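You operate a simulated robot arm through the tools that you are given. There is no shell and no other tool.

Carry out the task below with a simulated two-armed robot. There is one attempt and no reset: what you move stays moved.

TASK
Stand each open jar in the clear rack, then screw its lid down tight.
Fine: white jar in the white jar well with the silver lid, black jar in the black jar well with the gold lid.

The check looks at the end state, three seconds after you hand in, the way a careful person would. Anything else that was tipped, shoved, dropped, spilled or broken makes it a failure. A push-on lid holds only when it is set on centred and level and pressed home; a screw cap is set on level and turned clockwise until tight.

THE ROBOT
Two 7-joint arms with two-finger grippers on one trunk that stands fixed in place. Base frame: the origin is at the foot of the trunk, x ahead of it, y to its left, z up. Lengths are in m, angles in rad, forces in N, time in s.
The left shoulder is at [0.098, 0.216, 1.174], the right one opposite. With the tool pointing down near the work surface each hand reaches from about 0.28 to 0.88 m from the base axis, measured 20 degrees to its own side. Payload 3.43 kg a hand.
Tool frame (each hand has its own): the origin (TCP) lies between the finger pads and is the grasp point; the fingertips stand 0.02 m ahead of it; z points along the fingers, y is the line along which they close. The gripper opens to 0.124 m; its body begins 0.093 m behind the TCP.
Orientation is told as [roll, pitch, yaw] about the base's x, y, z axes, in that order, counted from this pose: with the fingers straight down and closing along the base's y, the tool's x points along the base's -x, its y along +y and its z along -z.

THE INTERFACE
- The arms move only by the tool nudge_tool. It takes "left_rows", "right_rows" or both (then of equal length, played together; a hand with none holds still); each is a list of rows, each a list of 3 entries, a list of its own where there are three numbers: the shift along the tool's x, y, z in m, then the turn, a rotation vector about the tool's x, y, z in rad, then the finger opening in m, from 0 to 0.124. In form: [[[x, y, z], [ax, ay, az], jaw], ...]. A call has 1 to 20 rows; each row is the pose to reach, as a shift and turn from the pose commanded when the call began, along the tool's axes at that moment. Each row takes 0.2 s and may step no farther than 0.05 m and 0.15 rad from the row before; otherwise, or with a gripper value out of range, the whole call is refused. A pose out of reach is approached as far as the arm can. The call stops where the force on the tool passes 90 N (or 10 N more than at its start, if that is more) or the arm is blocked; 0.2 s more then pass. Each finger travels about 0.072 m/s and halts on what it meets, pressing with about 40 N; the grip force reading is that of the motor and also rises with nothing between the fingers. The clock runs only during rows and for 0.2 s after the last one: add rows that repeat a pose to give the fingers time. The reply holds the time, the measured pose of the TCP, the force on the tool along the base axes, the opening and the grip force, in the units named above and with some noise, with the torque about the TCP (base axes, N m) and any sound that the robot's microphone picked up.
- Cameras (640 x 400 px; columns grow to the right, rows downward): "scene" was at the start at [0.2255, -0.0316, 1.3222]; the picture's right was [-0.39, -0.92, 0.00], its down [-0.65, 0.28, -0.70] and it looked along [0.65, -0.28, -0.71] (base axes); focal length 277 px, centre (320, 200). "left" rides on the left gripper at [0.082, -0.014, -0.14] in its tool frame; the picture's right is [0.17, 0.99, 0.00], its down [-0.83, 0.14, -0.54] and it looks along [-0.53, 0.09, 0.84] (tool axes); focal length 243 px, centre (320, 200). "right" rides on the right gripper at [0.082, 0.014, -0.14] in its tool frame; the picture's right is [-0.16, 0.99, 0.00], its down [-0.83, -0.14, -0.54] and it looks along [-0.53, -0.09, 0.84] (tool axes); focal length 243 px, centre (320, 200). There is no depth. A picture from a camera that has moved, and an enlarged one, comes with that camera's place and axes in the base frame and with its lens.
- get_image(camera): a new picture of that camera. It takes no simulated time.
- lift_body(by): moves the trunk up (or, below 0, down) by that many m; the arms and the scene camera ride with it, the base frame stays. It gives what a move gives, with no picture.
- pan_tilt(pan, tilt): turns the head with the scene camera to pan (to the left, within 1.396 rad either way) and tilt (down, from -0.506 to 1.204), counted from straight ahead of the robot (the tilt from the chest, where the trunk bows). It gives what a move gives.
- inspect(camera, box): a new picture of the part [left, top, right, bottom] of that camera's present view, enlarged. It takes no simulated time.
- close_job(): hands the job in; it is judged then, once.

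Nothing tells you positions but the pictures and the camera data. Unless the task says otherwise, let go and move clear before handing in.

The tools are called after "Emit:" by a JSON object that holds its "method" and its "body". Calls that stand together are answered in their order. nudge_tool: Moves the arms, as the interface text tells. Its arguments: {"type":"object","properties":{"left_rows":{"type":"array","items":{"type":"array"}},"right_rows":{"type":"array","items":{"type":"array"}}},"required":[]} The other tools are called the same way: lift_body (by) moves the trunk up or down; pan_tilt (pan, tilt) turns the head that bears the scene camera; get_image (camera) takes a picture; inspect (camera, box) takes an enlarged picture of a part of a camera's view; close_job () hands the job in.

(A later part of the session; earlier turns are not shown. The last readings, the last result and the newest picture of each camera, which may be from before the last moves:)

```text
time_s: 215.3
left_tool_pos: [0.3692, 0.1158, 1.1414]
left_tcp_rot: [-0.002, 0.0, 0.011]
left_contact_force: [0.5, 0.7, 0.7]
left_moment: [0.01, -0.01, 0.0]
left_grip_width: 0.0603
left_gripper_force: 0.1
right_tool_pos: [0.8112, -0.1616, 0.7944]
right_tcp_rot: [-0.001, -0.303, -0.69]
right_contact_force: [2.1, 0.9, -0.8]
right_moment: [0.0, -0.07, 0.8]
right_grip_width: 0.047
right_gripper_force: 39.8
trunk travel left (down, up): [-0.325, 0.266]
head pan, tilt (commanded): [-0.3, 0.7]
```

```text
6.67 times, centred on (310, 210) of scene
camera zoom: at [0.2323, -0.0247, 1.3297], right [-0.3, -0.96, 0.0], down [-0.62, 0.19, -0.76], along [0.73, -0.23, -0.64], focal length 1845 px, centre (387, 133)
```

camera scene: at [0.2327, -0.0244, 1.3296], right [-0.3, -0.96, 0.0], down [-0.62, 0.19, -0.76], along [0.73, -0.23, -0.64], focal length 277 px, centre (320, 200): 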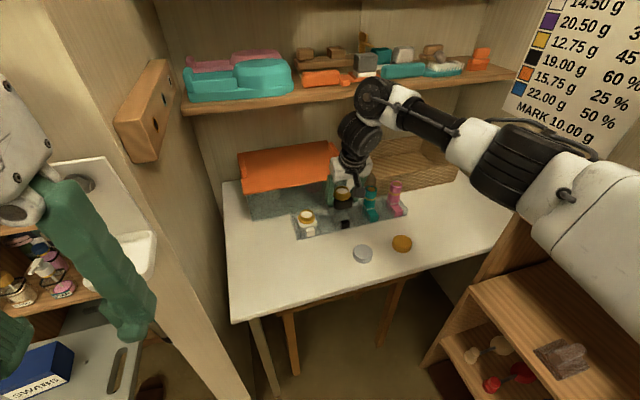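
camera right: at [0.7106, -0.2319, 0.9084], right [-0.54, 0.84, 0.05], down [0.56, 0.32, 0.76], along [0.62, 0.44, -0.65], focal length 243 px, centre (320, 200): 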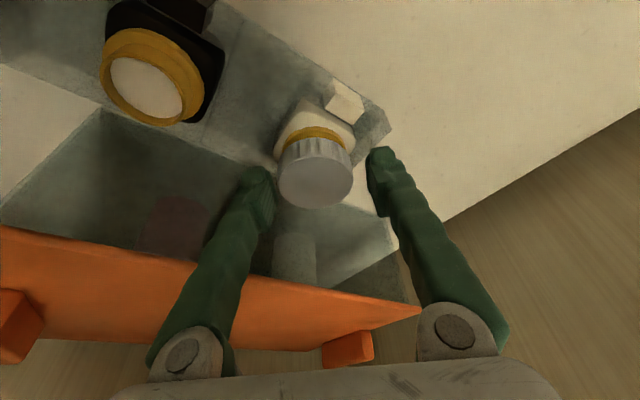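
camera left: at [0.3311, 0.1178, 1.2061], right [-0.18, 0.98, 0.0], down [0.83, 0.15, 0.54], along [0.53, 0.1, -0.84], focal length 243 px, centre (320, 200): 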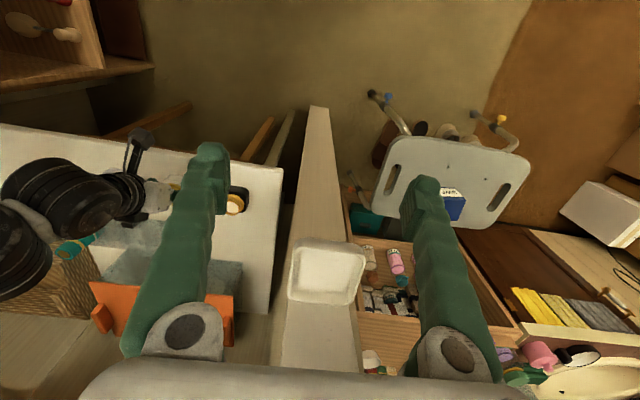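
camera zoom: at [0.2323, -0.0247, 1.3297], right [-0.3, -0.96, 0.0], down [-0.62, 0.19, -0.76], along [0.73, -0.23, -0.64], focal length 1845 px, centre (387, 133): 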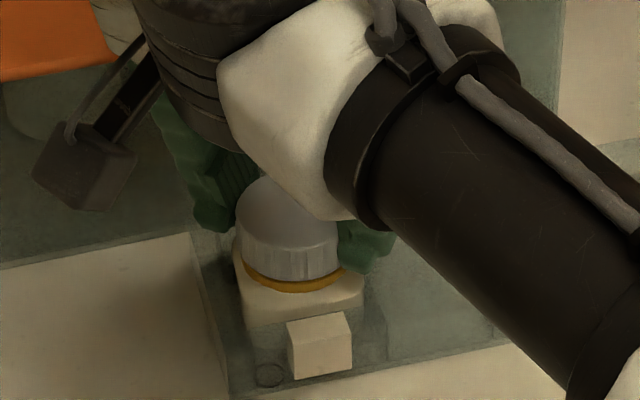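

There is now a 0.8 N·m resisting torque, so the lid is tightening. The arm's elbow seems to have drifted in front of the camera, so I'll check the arm's posture before continuing.

Emit:
{"method": "pan_tilt", "body": {"pan": -0.5, "tilt": 0.5}}

Emit:
{"method": "get_image", "body": {"camera": "scene"}}

Emit:
{"method": "get_image", "body": {"camera": "left"}}

Emit:
{"method": "get_image", "body": {"camera": "right"}}

```text
time_s: 216.0
left_tool_pos: [0.3707, 0.1161, 1.142]
left_tcp_rot: [0.002, 0.0, 0.012]
left_contact_force: [-0.2, -0.3, -0.7]
left_moment: [0.04, -0.01, -0.01]
left_grip_width: 0.0599
left_gripper_force: 0.0
right_tool_pos: [0.8103, -0.1631, 0.7938]
right_tcp_rot: [-0.003, -0.305, -0.689]
right_contact_force: [1.8, 1.7, 0.2]
right_moment: [-0.02, -0.06, 0.65]
right_grip_width: 0.0466
right_gripper_force: 40.0
trunk travel left (down, up): [-0.325, 0.266]
head pan, tilt (commanded): [-0.499, 0.499]
```

```text
taken
camera scene: at [0.2311, -0.043, 1.3473], right [-0.48, -0.88, 0.0], down [-0.42, 0.23, -0.88], along [0.77, -0.42, -0.48], focal length 277 px, centre (320, 200)
```

scene: 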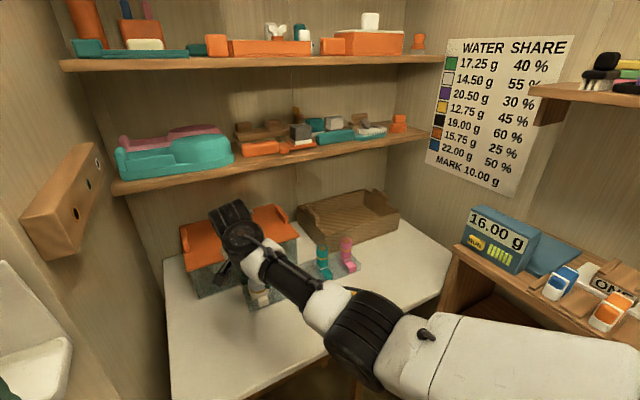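

```text
taken
camera left: at [0.2887, 0.1008, 1.2828], right [-0.18, 0.98, 0.0], down [0.83, 0.15, 0.54], along [0.53, 0.09, -0.84], focal length 243 px, centre (320, 200)
```

left: 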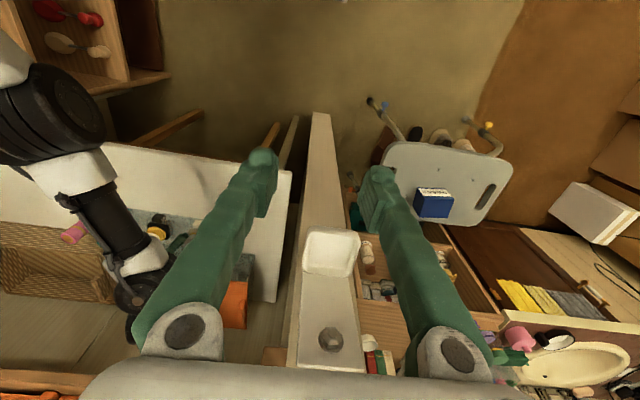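

```text
taken
camera right: at [0.7248, -0.0745, 0.9033], right [0.75, 0.66, 0.05], down [0.4, -0.51, 0.76], along [0.53, -0.55, -0.64], focal length 243 px, centre (320, 200)
```

right: 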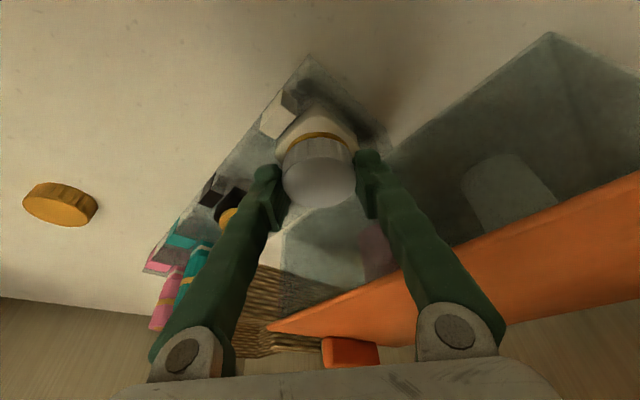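

The arm is clear of everything, with the elbow hanging low in front of the table. I'll do another stroke and watch the torque to see whether the lid is tight.

Emit:
{"method": "nudge_tool", "body": {"right_rows": [[[0, 0, 0], [0, 0, 0], 0.066], [[0, 0, 0], [0, 0, 0], 0.066], [[0, 0, 0], [-0.0428, 0, -0.1369], 0.066], [[0, 0, 0], [-0.0856, 0, -0.2738], 0.066], [[0, 0, 0], [-0.1284, 0, -0.4108], 0.066], [[0, 0, 0], [-0.1712, 0, -0.5477], 0.066], [[0, 0, 0], [-0.214, 0, -0.6846], 0.066], [[0, 0, 0], [-0.2568, 0, -0.8215], 0.066], [[0, 0, 0], [-0.2996, 0, -0.9584], 0.066], [[0, 0, 0], [-0.3424, 0, -1.0953], 0.066], [[0, 0, 0], [-0.3852, 0, -1.2323], 0.066], [[0.0003, 0, 0.001], [-0.428, 0, -1.3692], 0.066], [[0.0003, 0, 0.001], [-0.428, 0, -1.3692], 0.05], [[0.0003, 0, 0.001], [-0.428, 0, -1.3692], 0.035], [[0.0003, 0, 0.001], [-0.428, 0, -1.3692], 0.035], [[0.0003, 0, 0.001], [-0.428, 0, -1.3692], 0.035]]}}

Emit:
{"method": "nudge_tool", "body": {"right_rows": [[[0, 0, 0], [0.0427, 0, 0.1365], 0.035], [[0, 0, 0], [0.0853, 0, 0.273], 0.035], [[0, 0, 0], [0.128, 0, 0.4094], 0.035], [[0, 0, 0], [0.128, 0, 0.4094], 0.035]]}}

```text
time_s: 219.4
left_tool_pos: [0.3704, 0.116, 1.1413]
left_tcp_rot: [0.001, 0.0, 0.011]
left_contact_force: [-0.6, -0.2, 0.3]
left_moment: [0.0, -0.01, 0.03]
left_grip_width: 0.0599
left_gripper_force: 0.0
right_tool_pos: [0.8104, -0.1612, 0.7937]
right_tcp_rot: [0.0, -0.3, 0.743]
right_contact_force: [2.2, -0.5, -0.4]
right_moment: [0.02, -0.03, 0.09]
right_grip_width: 0.0474
right_gripper_force: 39.8
trunk travel left (down, up): [-0.325, 0.266]
head pan, tilt (commanded): [-0.499, 0.499]
```

```text
time_s: 220.4
left_tool_pos: [0.3705, 0.1156, 1.1413]
left_tcp_rot: [0.001, 0.0, 0.01]
left_contact_force: [0.1, 0.8, 0.3]
left_moment: [0.02, -0.01, -0.01]
left_grip_width: 0.06
left_gripper_force: 0.1
right_tool_pos: [0.8102, -0.1614, 0.7936]
right_tcp_rot: [-0.002, -0.3, 0.316]
right_contact_force: [-1.2, 2.3, 0.6]
right_moment: [0.09, 0.04, 0.63]
right_grip_width: 0.0469
right_gripper_force: 39.8
trunk travel left (down, up): [-0.325, 0.266]
head pan, tilt (commanded): [-0.499, 0.499]
```

The torque is 0.63 N·m after a quarter of the stroke. I'll take close-ups of the lid's ribs before and after turning further, to tell whether the lid itself is still rotating.

Emit:
{"method": "pan_tilt", "body": {"pan": -0.3, "tilt": 0.7}}

Emit:
{"method": "inspect", "body": {"camera": "scene", "box": [285, 190, 335, 240]}}

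Emit:
{"method": "inspect", "body": {"camera": "right", "box": [260, 110, 380, 220]}}

Emit:
{"method": "nudge_tool", "body": {"right_rows": [[[0, 0, 0], [0.0427, 0, 0.1365], 0.035], [[0, 0, 0], [0.0853, 0, 0.273], 0.035], [[0, 0, 0], [0.128, 0, 0.4094], 0.035], [[0, 0, 0], [0.128, 0, 0.4094], 0.035]]}}

Emit:
{"method": "inspect", "body": {"camera": "scene", "box": [285, 190, 335, 240]}}

Emit:
{"method": "inspect", "body": {"camera": "right", "box": [260, 110, 380, 220]}}

```text
time_s: 221.1
left_tool_pos: [0.3695, 0.1154, 1.1425]
left_tcp_rot: [-0.002, 0.0, 0.011]
left_contact_force: [-0.3, 0.1, -0.2]
left_moment: [0.0, 0.01, -0.02]
left_grip_width: 0.0603
left_gripper_force: 0.1
right_tool_pos: [0.8098, -0.1606, 0.7928]
right_tcp_rot: [0.0, -0.3, 0.315]
right_contact_force: [-1.1, 4.8, -0.7]
right_moment: [0.12, 0.04, 0.48]
right_grip_width: 0.0467
right_gripper_force: 39.9
trunk travel left (down, up): [-0.325, 0.266]
head pan, tilt (commanded): [-0.3, 0.7]
```

```text
8.00 times, centred on (310, 215) of scene
camera zoom: at [0.2322, -0.0244, 1.3298], right [-0.3, -0.95, 0.0], down [-0.61, 0.19, -0.77], along [0.73, -0.23, -0.64], focal length 2214 px, centre (400, 80)
```

zoom: 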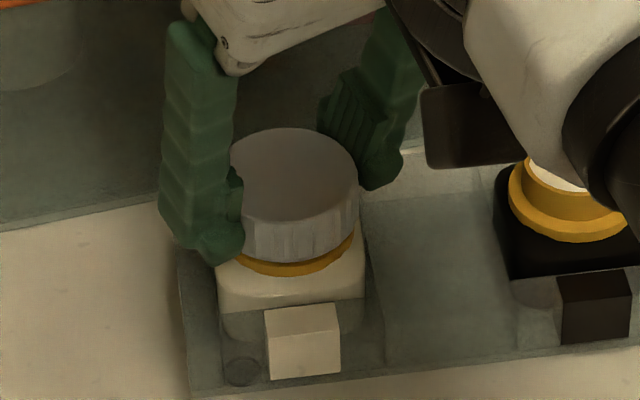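

```text
3.64 times, centred on (320, 165) of right
camera zoom: at [0.6902, -0.1849, 0.9025], right [-0.16, 0.99, 0.05], down [0.65, 0.06, 0.76], along [0.75, 0.15, -0.65], focal length 882 px, centre (320, 327)
```

zoom: 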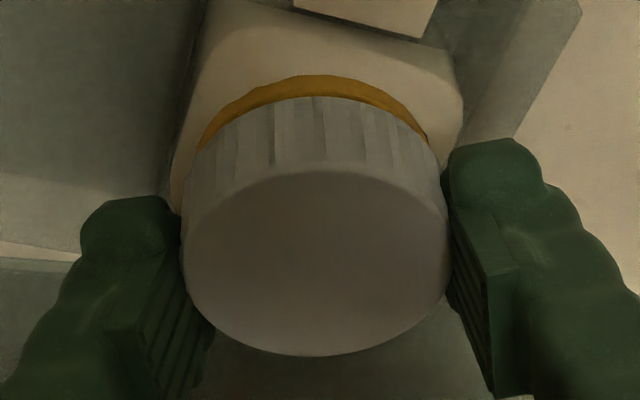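

```text
time_s: 222.1
left_tool_pos: [0.3698, 0.1157, 1.1424]
left_tcp_rot: [0.0, 0.0, 0.011]
left_contact_force: [-0.2, 0.8, -0.2]
left_moment: [0.0, -0.01, -0.02]
left_grip_width: 0.0601
left_gripper_force: 0.1
right_tool_pos: [0.8105, -0.1618, 0.7941]
right_tcp_rot: [-0.001, -0.303, -0.115]
right_contact_force: [0.9, 1.9, -1.1]
right_moment: [0.02, -0.06, 0.84]
right_grip_width: 0.0469
right_gripper_force: 39.9
trunk travel left (down, up): [-0.325, 0.266]
head pan, tilt (commanded): [-0.3, 0.7]
```

```text
8.00 times, centred on (310, 215) of scene
camera zoom: at [0.2323, -0.0246, 1.3297], right [-0.3, -0.96, 0.0], down [-0.62, 0.19, -0.76], along [0.73, -0.23, -0.64], focal length 2214 px, centre (400, 80)
```

zoom: 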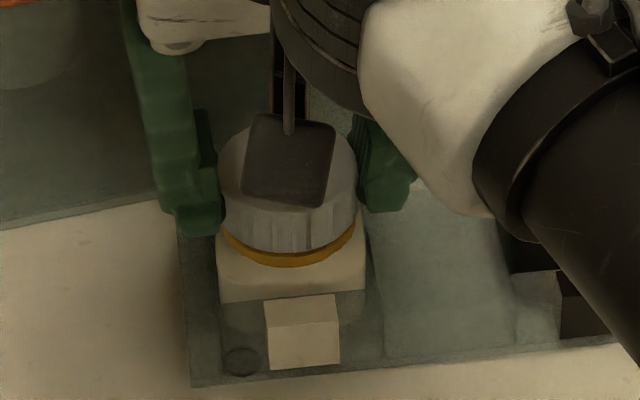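

```text
3.64 times, centred on (320, 165) of right
camera zoom: at [0.6911, -0.134, 0.9024], right [0.27, 0.96, 0.05], down [0.61, -0.21, 0.76], along [0.74, -0.18, -0.65], focal length 882 px, centre (320, 327)
```

zoom: 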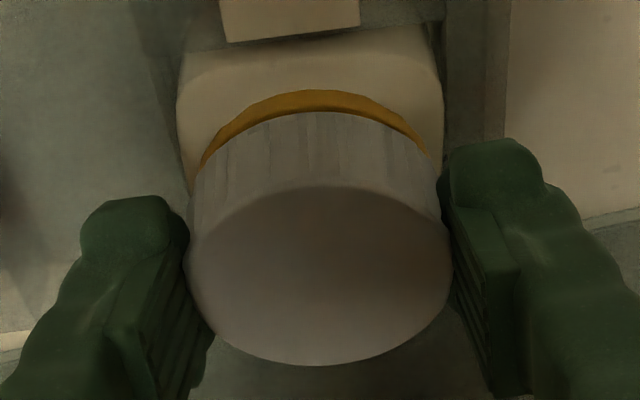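

The gap between lid and collar no longer changes while the torque has risen to 0.84 N·m, so the fingers may be slipping on a tight lid. I'll check with a small turn, comparing the ribs in the hand camera before and after.

Emit:
{"method": "inspect", "body": {"camera": "right", "box": [285, 130, 355, 180]}}

Emit:
{"method": "nudge_tool", "body": {"right_rows": [[[0, 0, 0], [0.0299, 0, 0.0954], 0.035], [[0, 0, 0], [0.0299, 0, 0.0954], 0.035]]}}

Emit:
{"method": "inspect", "body": {"camera": "right", "box": [285, 130, 355, 180]}}

```text
8.00 times, centred on (320, 155) of right
camera zoom: at [0.6911, -0.134, 0.9024], right [0.27, 0.96, 0.05], down [0.61, -0.21, 0.76], along [0.74, -0.18, -0.65], focal length 1941 px, centre (320, 560)
```

zoom: 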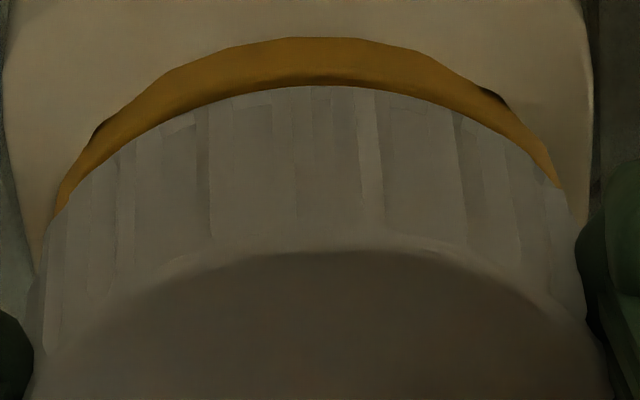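

```text
time_s: 222.7
left_tool_pos: [0.3714, 0.1157, 1.1434]
left_tcp_rot: [-0.004, -0.001, 0.011]
left_contact_force: [-0.2, -1.0, -0.8]
left_moment: [0.01, -0.02, 0.01]
left_grip_width: 0.0602
left_gripper_force: 0.0
right_tool_pos: [0.8101, -0.1618, 0.7936]
right_tcp_rot: [-0.002, -0.3, -0.213]
right_contact_force: [-0.4, 4.3, -0.4]
right_moment: [0.14, 0.05, 0.6]
right_grip_width: 0.0466
right_gripper_force: 39.8
trunk travel left (down, up): [-0.325, 0.266]
head pan, tilt (commanded): [-0.3, 0.7]
```

```text
8.00 times, centred on (320, 155) of right
camera zoom: at [0.694, -0.1221, 0.9022], right [0.36, 0.93, 0.05], down [0.59, -0.27, 0.76], along [0.72, -0.25, -0.65], focal length 1941 px, centre (320, 560)
```

zoom: 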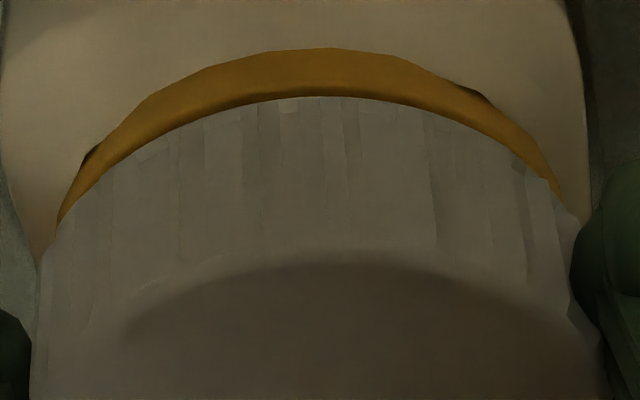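

The rib pattern shifted by just what slipping fingers would give, so the lid no longer turns: it's tight. I'll release, raise the hand and inspect it.

Emit:
{"method": "nudge_tool", "body": {"right_rows": [[[0, 0, 0], [0, 0, 0], 0.066], [[0, 0, 0], [0, 0, 0], 0.07], [[0, 0, 0], [-0.0299, 0, -0.0954], 0.07], [[-0.0045, 0, -0.0143], [-0.0627, 0, -0.2004], 0.07], [[-0.0149, 0, -0.0477], [-0.0627, 0, -0.2004], 0.07], [[-0.0239, 0, -0.0764], [-0.0627, 0, -0.2004], 0.07], [[-0.0239, 0, -0.0764], [-0.0627, 0, -0.2004], 0.07]]}}

Emit:
{"method": "get_image", "body": {"camera": "right"}}

Emit:
{"method": "inspect", "body": {"camera": "scene", "box": [285, 190, 345, 240]}}

Emit:
{"method": "inspect", "body": {"camera": "right", "box": [260, 60, 380, 160]}}

```text
time_s: 224.3
left_tool_pos: [0.3693, 0.1159, 1.1421]
left_tcp_rot: [-0.001, 0.0, 0.011]
left_contact_force: [-0.6, -0.2, 0.0]
left_moment: [-0.01, 0.0, 0.03]
left_grip_width: 0.0599
left_gripper_force: 0.0
right_tool_pos: [0.8113, -0.1608, 0.875]
right_tcp_rot: [0.0, -0.301, -0.003]
right_contact_force: [1.1, -0.4, 0.5]
right_moment: [0.02, 0.02, 0.02]
right_grip_width: 0.0703
right_gripper_force: 0.1
trunk travel left (down, up): [-0.325, 0.266]
head pan, tilt (commanded): [-0.3, 0.7]
```

```text
taken
camera right: at [0.6888, -0.1466, 0.9832], right [0.16, 0.99, 0.05], down [0.63, -0.14, 0.76], along [0.76, -0.09, -0.65], focal length 243 px, centre (320, 200)
```

right: 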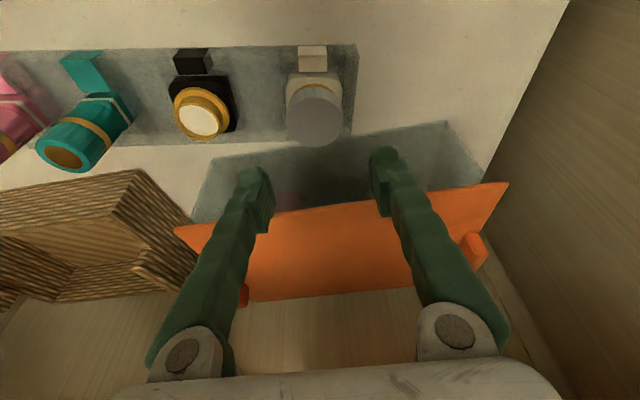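

```text
8.00 times, centred on (315, 215) of scene
camera zoom: at [0.2323, -0.0248, 1.3297], right [-0.3, -0.96, 0.0], down [-0.62, 0.19, -0.76], along [0.73, -0.23, -0.64], focal length 2214 px, centre (360, 80)
```

zoom: 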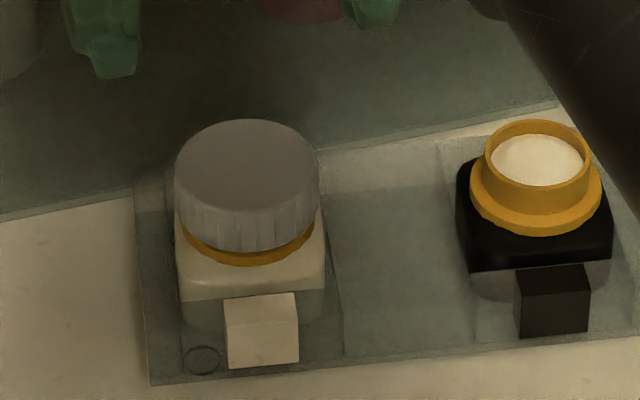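

```text
4.00 times, centred on (320, 110) of right
camera zoom: at [0.6888, -0.1466, 0.9832], right [0.16, 0.99, 0.05], down [0.63, -0.14, 0.76], along [0.76, -0.09, -0.65], focal length 970 px, centre (320, 560)
```

zoom: 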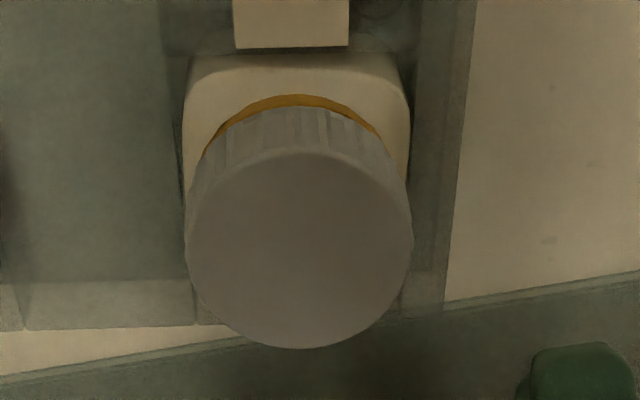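

The silver lid is on level and tight, but the last stroke turned the whole rack clockwise by roughly 0.13–0.15 rad, because it isn't fixed. I'll stop turning earlier with the next lid, at the first rise in torque, and push the rack back straight afterward. First I'll measure the black jar's present position.

Emit:
{"method": "inspect", "body": {"camera": "right", "box": [140, 40, 260, 150]}}

Emit:
{"method": "get_image", "body": {"camera": "scene"}}

Emit:
{"method": "inspect", "body": {"camera": "scene", "box": [280, 180, 440, 280]}}

```text
3.64 times, centred on (200, 95) of right
camera zoom: at [0.6888, -0.1466, 0.9832], right [0.16, 0.99, 0.05], down [0.63, -0.14, 0.76], along [0.76, -0.09, -0.65], focal length 882 px, centre (756, 582)
```

zoom: 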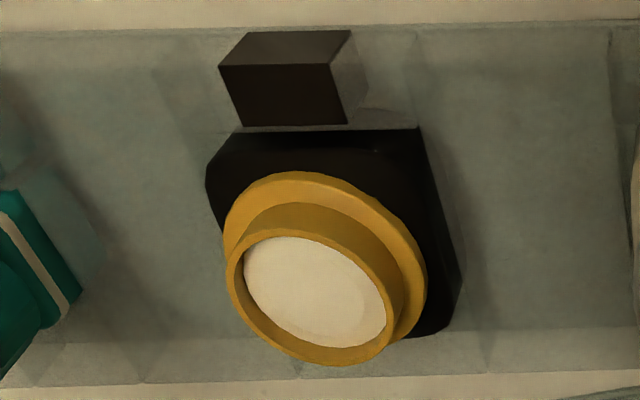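

```text
taken
camera scene: at [0.2323, -0.0248, 1.3297], right [-0.3, -0.96, 0.0], down [-0.62, 0.19, -0.76], along [0.73, -0.23, -0.64], focal length 277 px, centre (320, 200)
```

scene: 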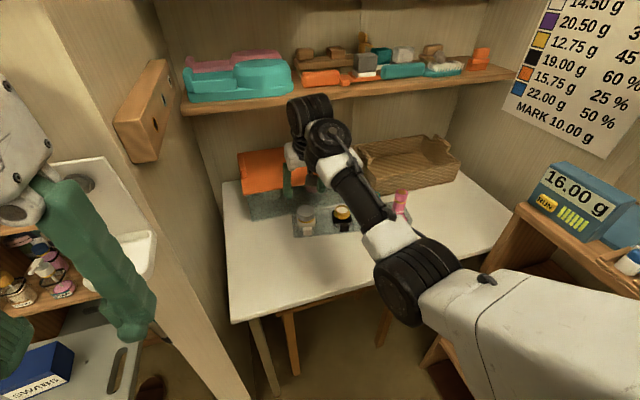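

```text
4.00 times, centred on (360, 230) of scene
camera zoom: at [0.2323, -0.0248, 1.3297], right [-0.3, -0.96, 0.0], down [-0.62, 0.19, -0.76], along [0.73, -0.23, -0.64], focal length 1107 px, centre (160, 80)
```

zoom: 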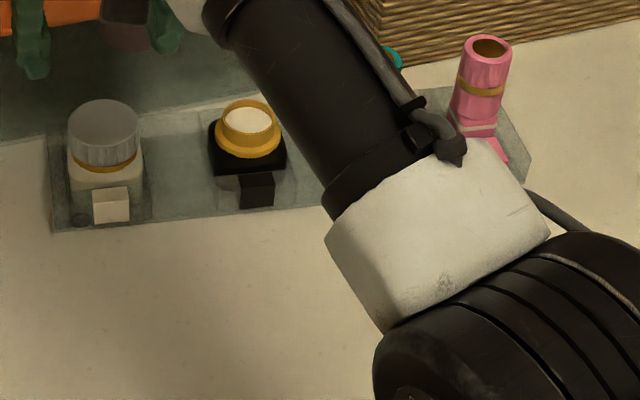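

The black jar is now at about (0.795, -0.268). I'll go around and fetch the gold lid, keeping high over the bottles.

Emit:
{"method": "nudge_tool", "body": {"right_rows": [[[0.035, 0, -0.0108], [0, 0, 0], 0.085], [[0.07, 0, -0.0217], [0, 0, 0], 0.085], [[0.105, 0, -0.0325], [0, 0, 0], 0.085], [[0.105, -0.0393, -0.0325], [0, 0, 0], 0.085], [[0.105, -0.0787, -0.0325], [0, 0, 0], 0.085], [[0.105, -0.118, -0.0325], [0, 0, 0], 0.085], [[0.105, -0.1573, -0.0325], [0, 0, 0], 0.085], [[0.105, -0.1967, -0.0325], [0, 0, 0], 0.085], [[0.105, -0.236, -0.0325], [0, 0, 0], 0.085], [[0.134, -0.236, -0.018], [0, 0, 0], 0.085], [[0.1628, -0.236, -0.0032], [0, 0, 0], 0.085], [[0.1628, -0.236, -0.0032], [0, 0, 0], 0.085]]}}

Emit:
{"method": "get_image", "body": {"camera": "right"}}

Emit:
{"method": "inspect", "body": {"camera": "right", "box": [240, 80, 400, 180]}}

Emit:
{"method": "get_image", "body": {"camera": "scene"}}

```text
time_s: 225.4
left_tool_pos: [0.3698, 0.1143, 1.142]
left_tcp_rot: [0.0, 0.001, 0.01]
left_contact_force: [0.8, 0.4, 0.7]
left_moment: [0.01, 0.03, -0.02]
left_grip_width: 0.0599
left_gripper_force: 0.1
right_tool_pos: [0.7006, -0.2063, 0.8608]
right_tcp_rot: [0.01, -0.317, -0.026]
right_contact_force: [11.7, 3.7, -11.6]
right_moment: [-0.52, 0.03, -0.51]
right_grip_width: 0.0847
right_gripper_force: 0.2
right hand out of reach, approached as far as the arm can: row 3, 4, 5
trunk travel left (down, up): [-0.325, 0.266]
head pan, tilt (commanded): [-0.3, 0.7]
stopped in row 5 (right hand): the force on the tool passed its limit at 120 N (the readings are from after the stop); the commanded pose is now the measured one
```

```text
taken
camera right: at [0.5776, -0.1906, 0.9685], right [0.18, 0.98, 0.06], down [0.62, -0.16, 0.77], along [0.76, -0.1, -0.64], focal length 243 px, centre (320, 200)
```

right: 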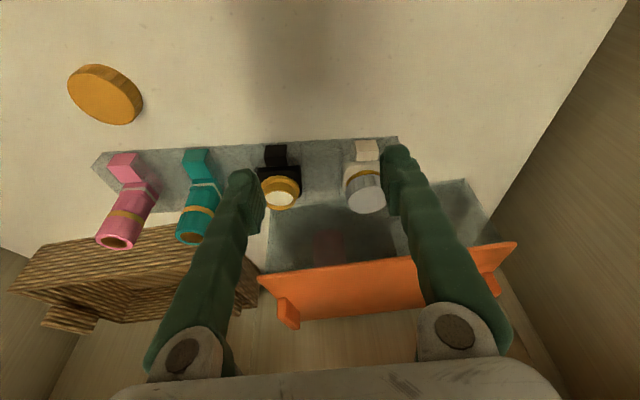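

```text
4.00 times, centred on (320, 130) of right
camera zoom: at [0.5776, -0.1906, 0.9685], right [0.18, 0.98, 0.06], down [0.62, -0.16, 0.77], along [0.76, -0.1, -0.64], focal length 970 px, centre (320, 480)
```

zoom: 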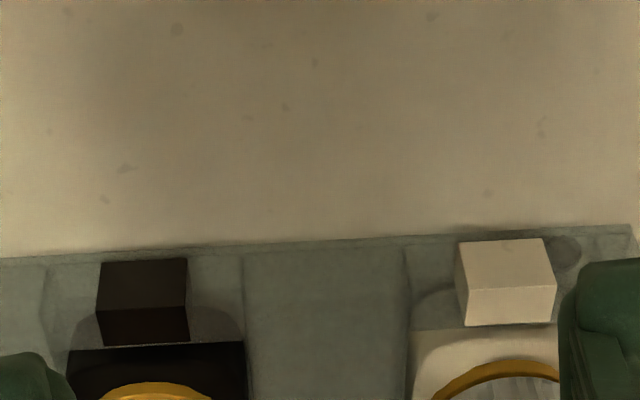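

```text
taken
camera scene: at [0.2322, -0.0252, 1.3297], right [-0.3, -0.96, 0.0], down [-0.62, 0.19, -0.76], along [0.73, -0.23, -0.64], focal length 277 px, centre (320, 200)
```

scene: 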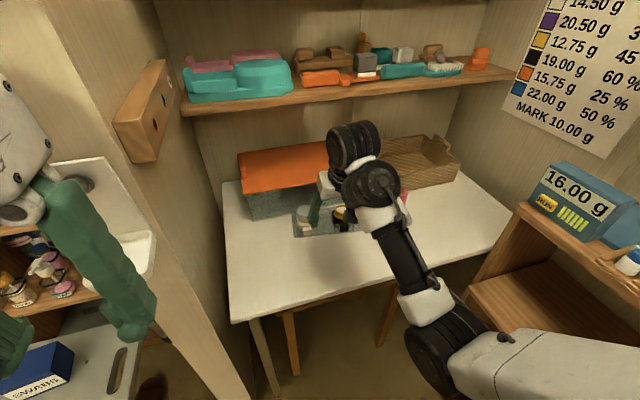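

The hand stopped on contact at (0.70, -0.206), most likely with its own forearm, since the elbow has dropped and the arm is folded tightly. Nothing on the table is touched. I'll move forward and up to relieve it.

Emit:
{"method": "nudge_tool", "body": {"right_rows": [[[-0.03, 0, -0.01], [0, 0, 0], 0.085], [[-0.06, 0, -0.02], [0, 0, 0], 0.085], [[-0.08, 0, -0.03], [0, 0, 0], 0.085], [[-0.08, 0, -0.03], [0, 0, 0], 0.085]]}}

Emit:
{"method": "get_image", "body": {"camera": "scene"}}

```text
time_s: 226.4
left_tool_pos: [0.3707, 0.1156, 1.1413]
left_tcp_rot: [0.0, 0.0, 0.011]
left_contact_force: [-0.3, 0.4, -0.1]
left_moment: [0.01, 0.02, 0.02]
left_grip_width: 0.0597
left_gripper_force: 0.1
right_tool_pos: [0.7677, -0.2093, 0.9146]
right_tcp_rot: [0.01, -0.313, -0.025]
right_contact_force: [0.0, 0.0, -0.4]
right_moment: [0.04, 0.02, 0.01]
right_grip_width: 0.0848
right_gripper_force: 0.1
trunk travel left (down, up): [-0.325, 0.266]
head pan, tilt (commanded): [-0.3, 0.7]
```

```text
taken
camera scene: at [0.2321, -0.0248, 1.3297], right [-0.3, -0.96, 0.0], down [-0.62, 0.19, -0.76], along [0.73, -0.23, -0.64], focal length 277 px, centre (320, 200)
```

scene: 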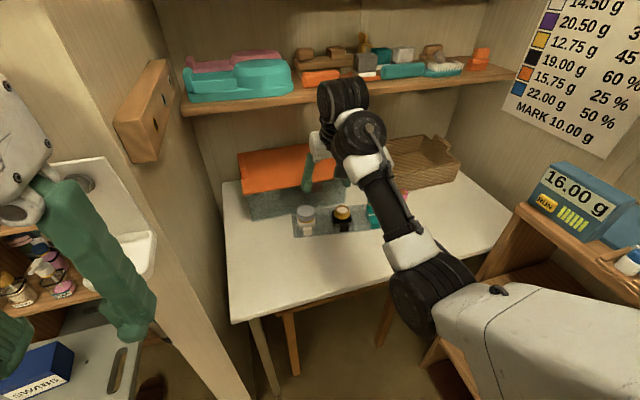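

It's free now. I'll rotate the hand the other way in the air, which should bring the elbow back up.

Emit:
{"method": "nudge_tool", "body": {"right_rows": [[[0, 0, 0], [-0.044, 0, -0.143], 0.085], [[0, 0, 0], [-0.088, 0, -0.286], 0.085], [[0, 0, 0], [-0.132, 0, -0.429], 0.085], [[0, 0, 0], [-0.176, 0, -0.572], 0.085], [[0, 0, 0], [-0.22, 0, -0.715], 0.085], [[0, 0, 0], [-0.264, 0, -0.858], 0.085], [[0, 0, 0], [-0.308, 0, -1.001], 0.085], [[0, 0, 0], [-0.308, 0, -1.001], 0.085]]}}

Emit:
{"method": "get_image", "body": {"camera": "scene"}}

```text
time_s: 226.9
left_tool_pos: [0.3706, 0.1154, 1.1429]
left_tcp_rot: [0.0, 0.0, 0.009]
left_contact_force: [0.3, 0.4, 1.6]
left_moment: [0.01, 0.04, 0.02]
left_grip_width: 0.0599
left_gripper_force: 0.0
right_tool_pos: [0.7689, -0.2078, 0.9153]
right_tcp_rot: [0.011, -0.322, 0.104]
right_contact_force: [7.0, -0.7, -6.2]
right_moment: [0.22, 0.02, 0.25]
right_grip_width: 0.0849
right_gripper_force: 0.1
trunk travel left (down, up): [-0.325, 0.266]
head pan, tilt (commanded): [-0.3, 0.7]
stopped in row 2 (right hand): the force on the tool passed its limit at 100 N (the readings are from after the stop); the commanded pose is now the measured one
```

```text
taken
camera scene: at [0.2321, -0.0248, 1.3297], right [-0.3, -0.96, 0.0], down [-0.62, 0.19, -0.76], along [0.73, -0.23, -0.64], focal length 277 px, centre (320, 200)
```

scene: 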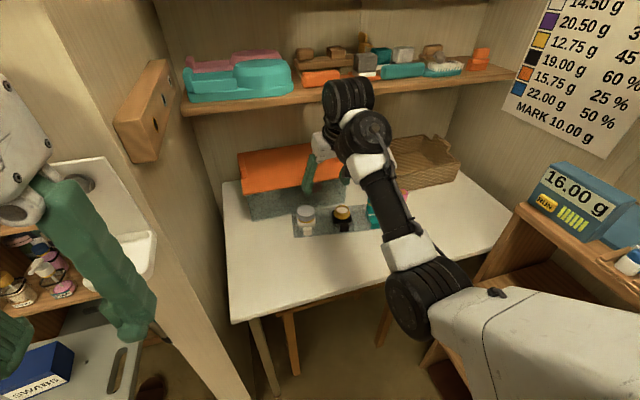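

The hand's camera bracket is touching its own forearm, because the wrist is folded tightly with the elbow down. I'll rotate back slightly and reach forward to open the fold, then raise the trunk so the arm stretches out and the elbow can come up again.

Emit:
{"method": "nudge_tool", "body": {"right_rows": [[[-0.01, 0, 0.0], [0.03, 0, 0.095], 0.06], [[-0.02, 0, 0.0], [0.038, 0, 0.124], 0.06], [[-0.02, 0, 0.0], [0.038, 0, 0.124], 0.06]]}}

Emit:
{"method": "lift_body", "body": {"by": 0.05}}

Emit:
{"method": "get_image", "body": {"camera": "scene"}}

```text
time_s: 227.7
left_tool_pos: [0.3701, 0.1153, 1.1428]
left_tcp_rot: [-0.001, 0.0, 0.01]
left_contact_force: [-0.3, -0.7, 0.7]
left_moment: [-0.01, 0.0, -0.02]
left_grip_width: 0.0598
left_gripper_force: 0.1
right_tool_pos: [0.7881, -0.2064, 0.9206]
right_tcp_rot: [0.013, -0.32, -0.027]
right_contact_force: [-0.3, -0.2, -0.8]
right_moment: [0.03, 0.03, 0.01]
right_grip_width: 0.0599
right_gripper_force: 0.1
trunk travel left (down, up): [-0.325, 0.266]
head pan, tilt (commanded): [-0.3, 0.7]
```

```text
time_s: 228.6
left_tool_pos: [0.3714, 0.1165, 1.1918]
left_tcp_rot: [0.0, 0.003, 0.012]
left_contact_force: [-0.6, -0.6, -0.6]
left_moment: [-0.03, 0.01, -0.02]
left_grip_width: 0.06
left_gripper_force: 0.1
right_tool_pos: [0.7865, -0.2065, 0.9716]
right_tcp_rot: [0.014, -0.321, -0.025]
right_contact_force: [-0.6, 0.1, 0.4]
right_moment: [0.0, 0.01, 0.0]
right_grip_width: 0.06
right_gripper_force: 0.2
trunk travel left (down, up): [-0.375, 0.216]
head pan, tilt (commanded): [-0.3, 0.7]
```

```text
taken
camera scene: at [0.2207, -0.0248, 1.3785], right [-0.3, -0.96, 0.0], down [-0.62, 0.19, -0.76], along [0.73, -0.23, -0.64], focal length 277 px, centre (320, 200)
```

scene: 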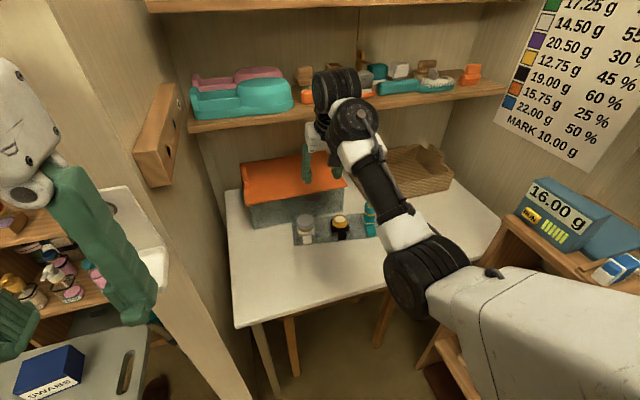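

Emit:
{"method": "lift_body", "body": {"by": 0.07}}

Emit:
{"method": "get_image", "body": {"camera": "scene"}}

```text
time_s: 229.7
left_tool_pos: [0.3709, 0.1147, 1.2621]
left_tcp_rot: [0.0, 0.001, 0.01]
left_contact_force: [-0.2, -0.6, 0.1]
left_moment: [0.01, 0.01, -0.03]
left_grip_width: 0.0602
left_gripper_force: 0.1
right_tool_pos: [0.7865, -0.2064, 1.0403]
right_tcp_rot: [0.015, -0.32, -0.026]
right_contact_force: [0.2, -0.2, -0.8]
right_moment: [-0.01, 0.01, -0.01]
right_grip_width: 0.06
right_gripper_force: 0.0
trunk travel left (down, up): [-0.445, 0.146]
head pan, tilt (commanded): [-0.3, 0.7]
```

```text
taken
camera scene: at [0.2017, -0.0248, 1.4504], right [-0.3, -0.96, 0.0], down [-0.62, 0.19, -0.76], along [0.73, -0.23, -0.64], focal length 277 px, centre (320, 200)
```

scene: 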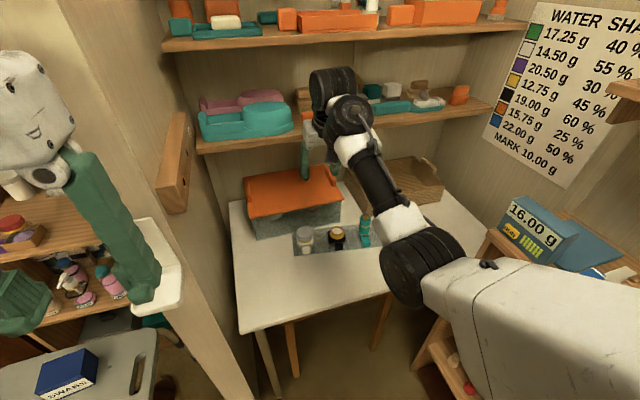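

Emit:
{"method": "nudge_tool", "body": {"right_rows": [[[0.02, 0, 0.004], [0.005, 0.08, -0.008], 0.06], [[0.04, 0, 0.009], [0.01, 0.16, -0.016], 0.06], [[0.06, 0, 0.013], [0.014, 0.24, -0.025], 0.06], [[0.0757, 0, 0.0171], [0.014, 0.32, -0.025], 0.06], [[0.0757, 0, 0.0171], [0.014, 0.32, -0.025], 0.06]]}}

Emit:
{"method": "get_image", "body": {"camera": "scene"}}

```text
time_s: 230.3
left_tool_pos: [0.3706, 0.1157, 1.2626]
left_tcp_rot: [-0.002, -0.001, 0.011]
left_contact_force: [0.7, 0.3, 0.7]
left_moment: [-0.01, 0.01, 0.02]
left_grip_width: 0.0602
left_gripper_force: 0.0
right_tool_pos: [0.7619, -0.2063, 1.0218]
right_tcp_rot: [0.003, -0.191, -0.013]
right_contact_force: [17.1, 10.9, -24.1]
right_moment: [-1.8, -0.59, -1.42]
right_grip_width: 0.0601
right_gripper_force: 0.0
right hand out of reach, approached as far as the arm can: row 3
trunk travel left (down, up): [-0.445, 0.146]
head pan, tilt (commanded): [-0.3, 0.7]
stopped in row 3 (right hand): the force on the tool passed its limit at 136 N (the readings are from after the stop); the commanded pose is now the measured one
```

```text
taken
camera scene: at [0.2017, -0.0248, 1.4504], right [-0.3, -0.96, 0.0], down [-0.62, 0.19, -0.76], along [0.73, -0.23, -0.64], focal length 277 px, centre (320, 200)
```

scene: 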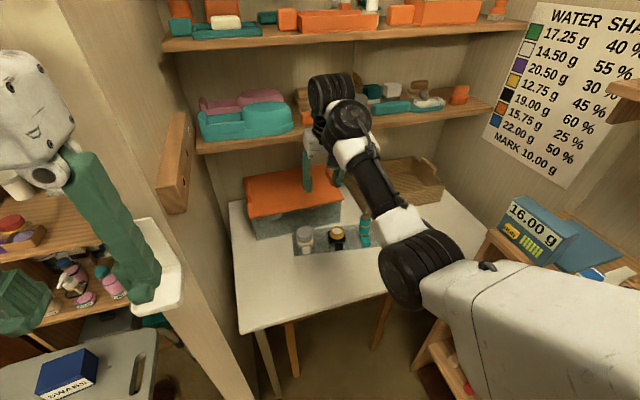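

The bracket touches the forearm again when the hand goes vertical. I'll undo that, then turn the hand clockwise so the bracket moves to the free left side before bringing the hand upright.

Emit:
{"method": "nudge_tool", "body": {"right_rows": [[[-0.02, 0, 0.0], [0, -0.08, 0], 0.06], [[-0.035, 0, 0.0], [0, -0.15, 0], 0.06], [[-0.035, 0, 0.0], [0, -0.15, 0], 0.06]]}}

Emit:
{"method": "nudge_tool", "body": {"right_rows": [[[0, 0, 0], [0.047, 0, 0.132], 0.06], [[0, 0, 0], [0.094, 0, 0.264], 0.06], [[0, 0, 0], [0.141, 0, 0.396], 0.06], [[0, 0, 0], [0.188, 0, 0.528], 0.06], [[0, 0, 0], [0.235, 0, 0.66], 0.06], [[0, 0, 0], [0.282, 0, 0.792], 0.06], [[0, 0, 0], [0.329, 0, 0.924], 0.06], [[0, 0, 0], [0.329, 0, 0.924], 0.06]]}}

Emit:
{"method": "get_image", "body": {"camera": "scene"}}

```text
time_s: 231.1
left_tool_pos: [0.3702, 0.1158, 1.2627]
left_tcp_rot: [0.0, -0.001, 0.01]
left_contact_force: [-0.1, 0.9, 1.2]
left_moment: [0.01, -0.03, 0.0]
left_grip_width: 0.06
left_gripper_force: 0.0
right_tool_pos: [0.7939, -0.2067, 1.0271]
right_tcp_rot: [0.004, -0.336, -0.011]
right_contact_force: [-1.2, 0.3, -0.1]
right_moment: [0.0, 0.01, -0.04]
right_grip_width: 0.0601
right_gripper_force: 0.1
trunk travel left (down, up): [-0.445, 0.146]
head pan, tilt (commanded): [-0.3, 0.7]
```

```text
time_s: 232.9
left_tool_pos: [0.3703, 0.1148, 1.2619]
left_tcp_rot: [0.0, 0.001, 0.012]
left_contact_force: [-0.5, 1.2, -0.3]
left_moment: [0.03, 0.01, 0.0]
left_grip_width: 0.0602
left_gripper_force: 0.1
right_tool_pos: [0.794, -0.2076, 1.0284]
right_tcp_rot: [0.0, -0.338, -0.992]
right_contact_force: [0.4, -0.6, 0.3]
right_moment: [0.0, 0.05, 0.0]
right_grip_width: 0.0601
right_gripper_force: 0.0
trunk travel left (down, up): [-0.445, 0.146]
head pan, tilt (commanded): [-0.3, 0.7]
```

```text
taken
camera scene: at [0.2012, -0.025, 1.4505], right [-0.3, -0.96, 0.0], down [-0.62, 0.19, -0.76], along [0.73, -0.23, -0.64], focal length 277 px, centre (320, 200)
```

scene: 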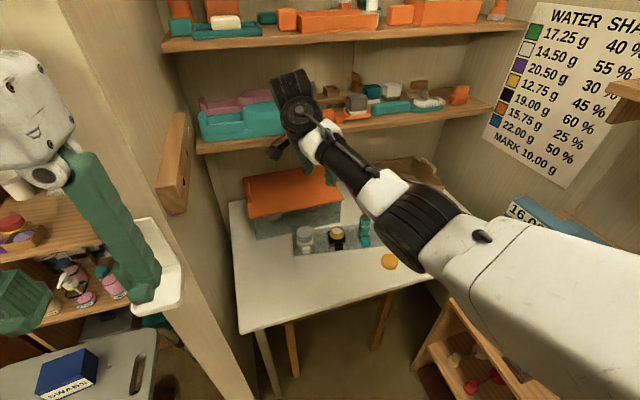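

The clockwise turn also let the elbow rise a bit. Now I'll bring the hand vertical while drawing it back.

Emit:
{"method": "nudge_tool", "body": {"right_rows": [[[0.016, -0.019, 0.008], [0, 0.085, 0], 0.06], [[0.032, -0.038, 0.0155], [0, 0.17, 0], 0.06], [[0.047, -0.057, 0.023], [0, 0.255, 0], 0.06], [[0.063, -0.0753, 0.0309], [0, 0.338, 0], 0.06], [[0.063, -0.0753, 0.0309], [0, 0.338, 0], 0.06]]}}

Emit:
{"method": "get_image", "body": {"camera": "scene"}}

```text
time_s: 234.1
left_tool_pos: [0.3682, 0.1169, 1.2616]
left_tcp_rot: [-0.003, 0.001, 0.011]
left_contact_force: [0.0, 0.4, -0.2]
left_moment: [0.0, 0.0, -0.01]
left_grip_width: 0.0599
left_gripper_force: 0.0
right_tool_pos: [0.7205, -0.1829, 0.9452]
right_tcp_rot: [-0.001, -0.016, -0.992]
right_contact_force: [-0.1, -0.3, 0.4]
right_moment: [-0.05, 0.0, 0.0]
right_grip_width: 0.0599
right_gripper_force: 0.0
right hand out of reach, approached as far as the arm can: row 2, 3, 4, 5
trunk travel left (down, up): [-0.445, 0.146]
head pan, tilt (commanded): [-0.3, 0.7]
```

```text
taken
camera scene: at [0.2013, -0.0226, 1.4506], right [-0.3, -0.96, 0.0], down [-0.62, 0.19, -0.77], along [0.73, -0.23, -0.64], focal length 277 px, centre (320, 200)
```

scene: 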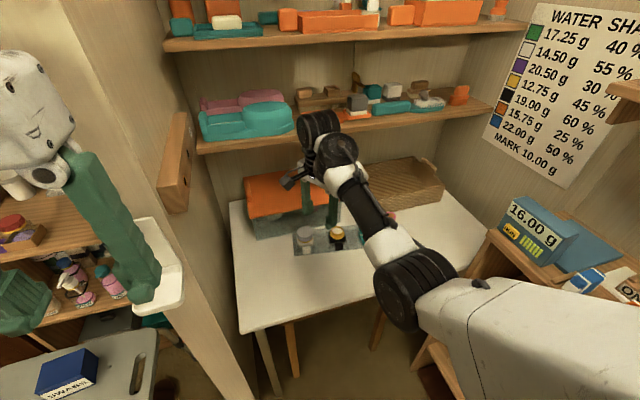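

Rather than fight the elbow, I'll work with it: with the trunk a bit higher and the hand tilted about 0.45 rad, the wrist stays open even with the elbow down. I'll set that tilt and come lower over the table first.

Emit:
{"method": "nudge_tool", "body": {"right_rows": [[[-0.019, -0.001, 0.0165], [0, -0.1085, 0], 0.06], [[-0.038, -0.002, 0.033], [0, -0.217, 0], 0.06], [[-0.058, -0.0025, 0.0495], [0, -0.3255, 0], 0.06], [[-0.077, -0.0031, 0.0662], [0, -0.434, 0], 0.06], [[-0.077, -0.0031, 0.0662], [0, -0.434, 0], 0.06]]}}

Emit:
{"method": "nudge_tool", "body": {"right_rows": [[[0, 0, 0], [-0.061, 0, -0.126], 0.06], [[0, 0, 0], [-0.122, 0, -0.252], 0.06], [[0, 0, 0], [-0.183, 0, -0.378], 0.06], [[0, 0, 0], [-0.244, 0, -0.504], 0.06], [[0, 0, 0], [-0.305, 0, -0.63], 0.06], [[0, 0, 0], [-0.366, 0, -0.756], 0.06], [[0, 0, 0], [-0.43, 0, -0.89], 0.06], [[0, 0, 0], [-0.43, 0, -0.89], 0.06]]}}

Emit:
{"method": "get_image", "body": {"camera": "scene"}}

Emit:
{"method": "get_image", "body": {"camera": "right"}}

```text
time_s: 235.3
left_tool_pos: [0.3695, 0.1157, 1.2617]
left_tcp_rot: [0.0, -0.001, 0.011]
left_contact_force: [0.3, -0.5, 0.0]
left_moment: [0.02, 0.01, 0.05]
left_grip_width: 0.0599
left_gripper_force: 0.0
right_tool_pos: [0.7583, -0.2505, 0.8782]
right_tcp_rot: [0.001, -0.435, -0.991]
right_contact_force: [-0.5, 0.1, -0.2]
right_moment: [-0.02, -0.01, 0.0]
right_grip_width: 0.0599
right_gripper_force: 0.0
trunk travel left (down, up): [-0.445, 0.146]
head pan, tilt (commanded): [-0.3, 0.7]
```

```text
time_s: 237.1
left_tool_pos: [0.3694, 0.115, 1.263]
left_tcp_rot: [0.001, -0.001, 0.012]
left_contact_force: [-0.4, -0.3, 0.6]
left_moment: [0.01, -0.01, 0.01]
left_grip_width: 0.0601
left_gripper_force: 0.0
right_tool_pos: [0.7584, -0.2501, 0.8788]
right_tcp_rot: [0.015, -0.439, -0.009]
right_contact_force: [-1.0, 0.1, -0.1]
right_moment: [0.0, 0.01, -0.01]
right_grip_width: 0.06
right_gripper_force: 0.0
trunk travel left (down, up): [-0.445, 0.146]
head pan, tilt (commanded): [-0.3, 0.7]
```

```text
taken
camera scene: at [0.2013, -0.0248, 1.4505], right [-0.3, -0.96, 0.0], down [-0.62, 0.19, -0.76], along [0.73, -0.23, -0.64], focal length 277 px, centre (320, 200)
```

scene: 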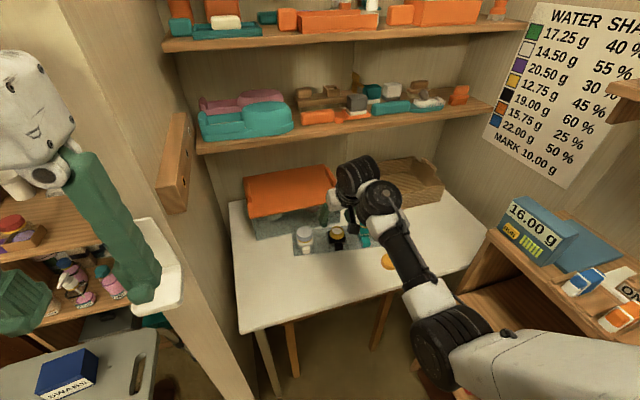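

```text
taken
camera right: at [0.6236, -0.2374, 0.9696], right [0.15, 0.98, 0.08], down [0.52, -0.15, 0.84], along [0.84, -0.08, -0.54], focal length 243 px, centre (320, 200)
```

right: 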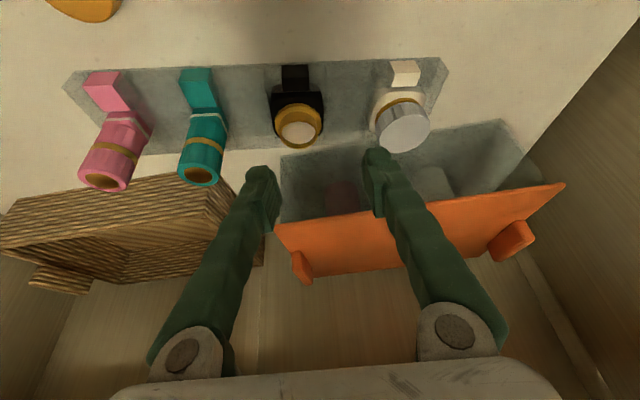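

The hand is free at the new tilt with both jars and bottles in view. I'll move back and across to above the gold lid.

Emit:
{"method": "nudge_tool", "body": {"right_rows": [[[0.0325, -0.0167, -0.0079], [0.008, 0, -0.005], 0.085], [[0.065, -0.0333, -0.0158], [0.015, 0, -0.009], 0.085], [[0.0976, -0.05, -0.0237], [0.015, 0, -0.009], 0.085], [[0.1035, -0.0823, -0.0154], [0.015, 0, -0.009], 0.085], [[0.1094, -0.1147, -0.0072], [0.015, 0, -0.009], 0.085], [[0.1153, -0.147, 0.0011], [0.015, 0, -0.009], 0.085], [[0.1153, -0.147, 0.0011], [0.015, 0, -0.009], 0.085]]}}

Emit:
{"method": "get_image", "body": {"camera": "right"}}

Emit:
{"method": "inspect", "body": {"camera": "right", "box": [240, 60, 400, 160]}}

Emit:
{"method": "get_image", "body": {"camera": "scene"}}

```text
time_s: 238.7
left_tool_pos: [0.3698, 0.1158, 1.2644]
left_tcp_rot: [0.001, 0.001, 0.01]
left_contact_force: [-0.3, -0.2, -0.1]
left_moment: [-0.01, 0.01, -0.01]
left_grip_width: 0.0603
left_gripper_force: 0.1
right_tool_pos: [0.6553, -0.396, 0.8262]
right_tcp_rot: [-0.006, -0.439, 0.002]
right_contact_force: [0.9, 0.6, 0.5]
right_moment: [-0.01, -0.04, 0.02]
right_grip_width: 0.0849
right_gripper_force: 0.0
trunk travel left (down, up): [-0.445, 0.146]
head pan, tilt (commanded): [-0.3, 0.7]
```

```text
taken
camera right: at [0.5196, -0.3819, 0.9176], right [0.15, 0.99, 0.07], down [0.52, -0.14, 0.84], along [0.84, -0.09, -0.53], focal length 243 px, centre (320, 200)
```

right: 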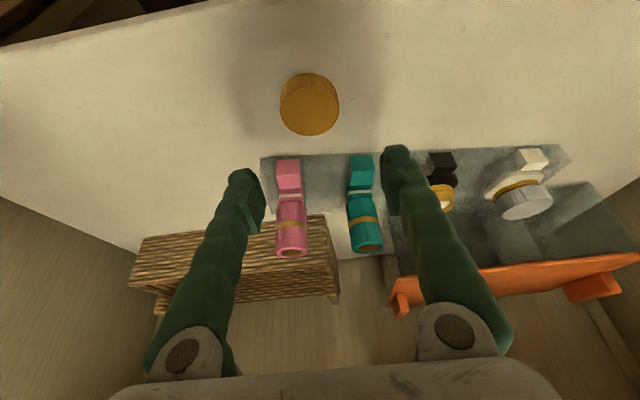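

```text
4.00 times, centred on (320, 110) of right
camera zoom: at [0.5196, -0.3819, 0.9176], right [0.15, 0.99, 0.07], down [0.52, -0.14, 0.84], along [0.84, -0.09, -0.53], focal length 970 px, centre (320, 560)
```

zoom: 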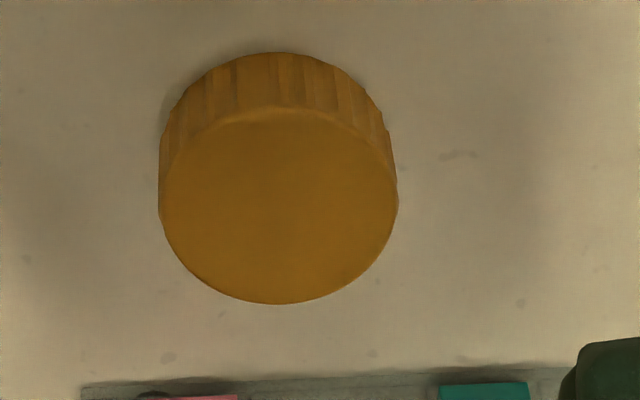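

```text
taken
camera scene: at [0.2014, -0.0245, 1.4505], right [-0.3, -0.96, 0.0], down [-0.62, 0.19, -0.76], along [0.73, -0.23, -0.64], focal length 277 px, centre (320, 200)
```

scene: 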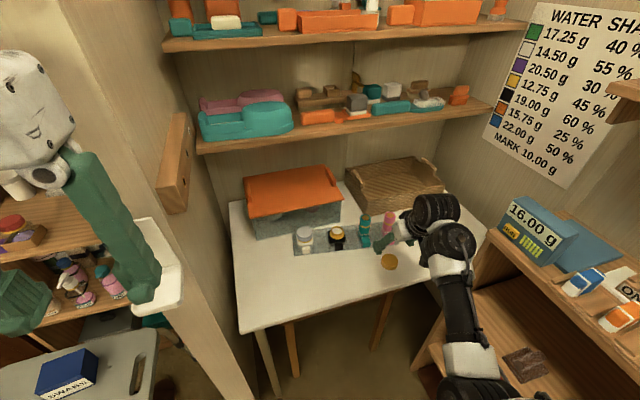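

The gold lid's centre is at (0.654, -0.3985). I'll go down over it and close.

Emit:
{"method": "nudge_tool", "body": {"right_rows": [[[0.0107, -0.0026, 0.0234], [0, 0, 0], 0.085], [[0.0215, -0.0026, 0.0469], [0, 0, 0], 0.085], [[0.0322, -0.0026, 0.0703], [0, 0, 0], 0.085], [[0.0322, -0.0026, 0.0703], [0, 0, 0], 0.085], [[0.0322, -0.0026, 0.0703], [0, 0, 0], 0.06], [[0.0322, -0.0026, 0.0703], [0, 0, 0], 0.045], [[0.0322, -0.0026, 0.0703], [0, 0, 0], 0.035], [[0.0322, -0.0026, 0.0703], [0, 0, 0], 0.035]]}}

Emit:
{"method": "inspect", "body": {"camera": "right", "box": [230, 110, 410, 250]}}

```text
time_s: 240.5
left_tool_pos: [0.371, 0.1146, 1.2622]
left_tcp_rot: [-0.001, -0.001, 0.011]
left_contact_force: [-0.2, 0.0, 0.5]
left_moment: [-0.03, -0.01, 0.01]
left_grip_width: 0.06
left_gripper_force: 0.0
right_tool_pos: [0.655, -0.3991, 0.7486]
right_tcp_rot: [-0.002, -0.44, 0.001]
right_contact_force: [-0.1, 0.9, 0.2]
right_moment: [-0.01, 0.0, 0.01]
right_grip_width: 0.0468
right_gripper_force: 40.0
trunk travel left (down, up): [-0.445, 0.146]
head pan, tilt (commanded): [-0.3, 0.7]
```

```text
2.86 times, centred on (320, 180) of right
camera zoom: at [0.52, -0.385, 0.84], right [0.15, 0.99, 0.07], down [0.52, -0.14, 0.84], along [0.84, -0.09, -0.54], focal length 693 px, centre (320, 257)
```

zoom: 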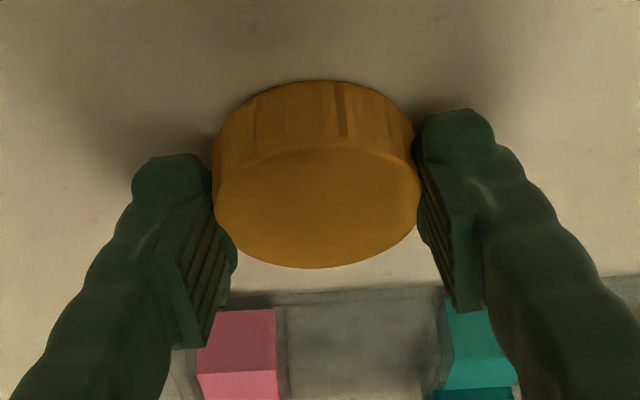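

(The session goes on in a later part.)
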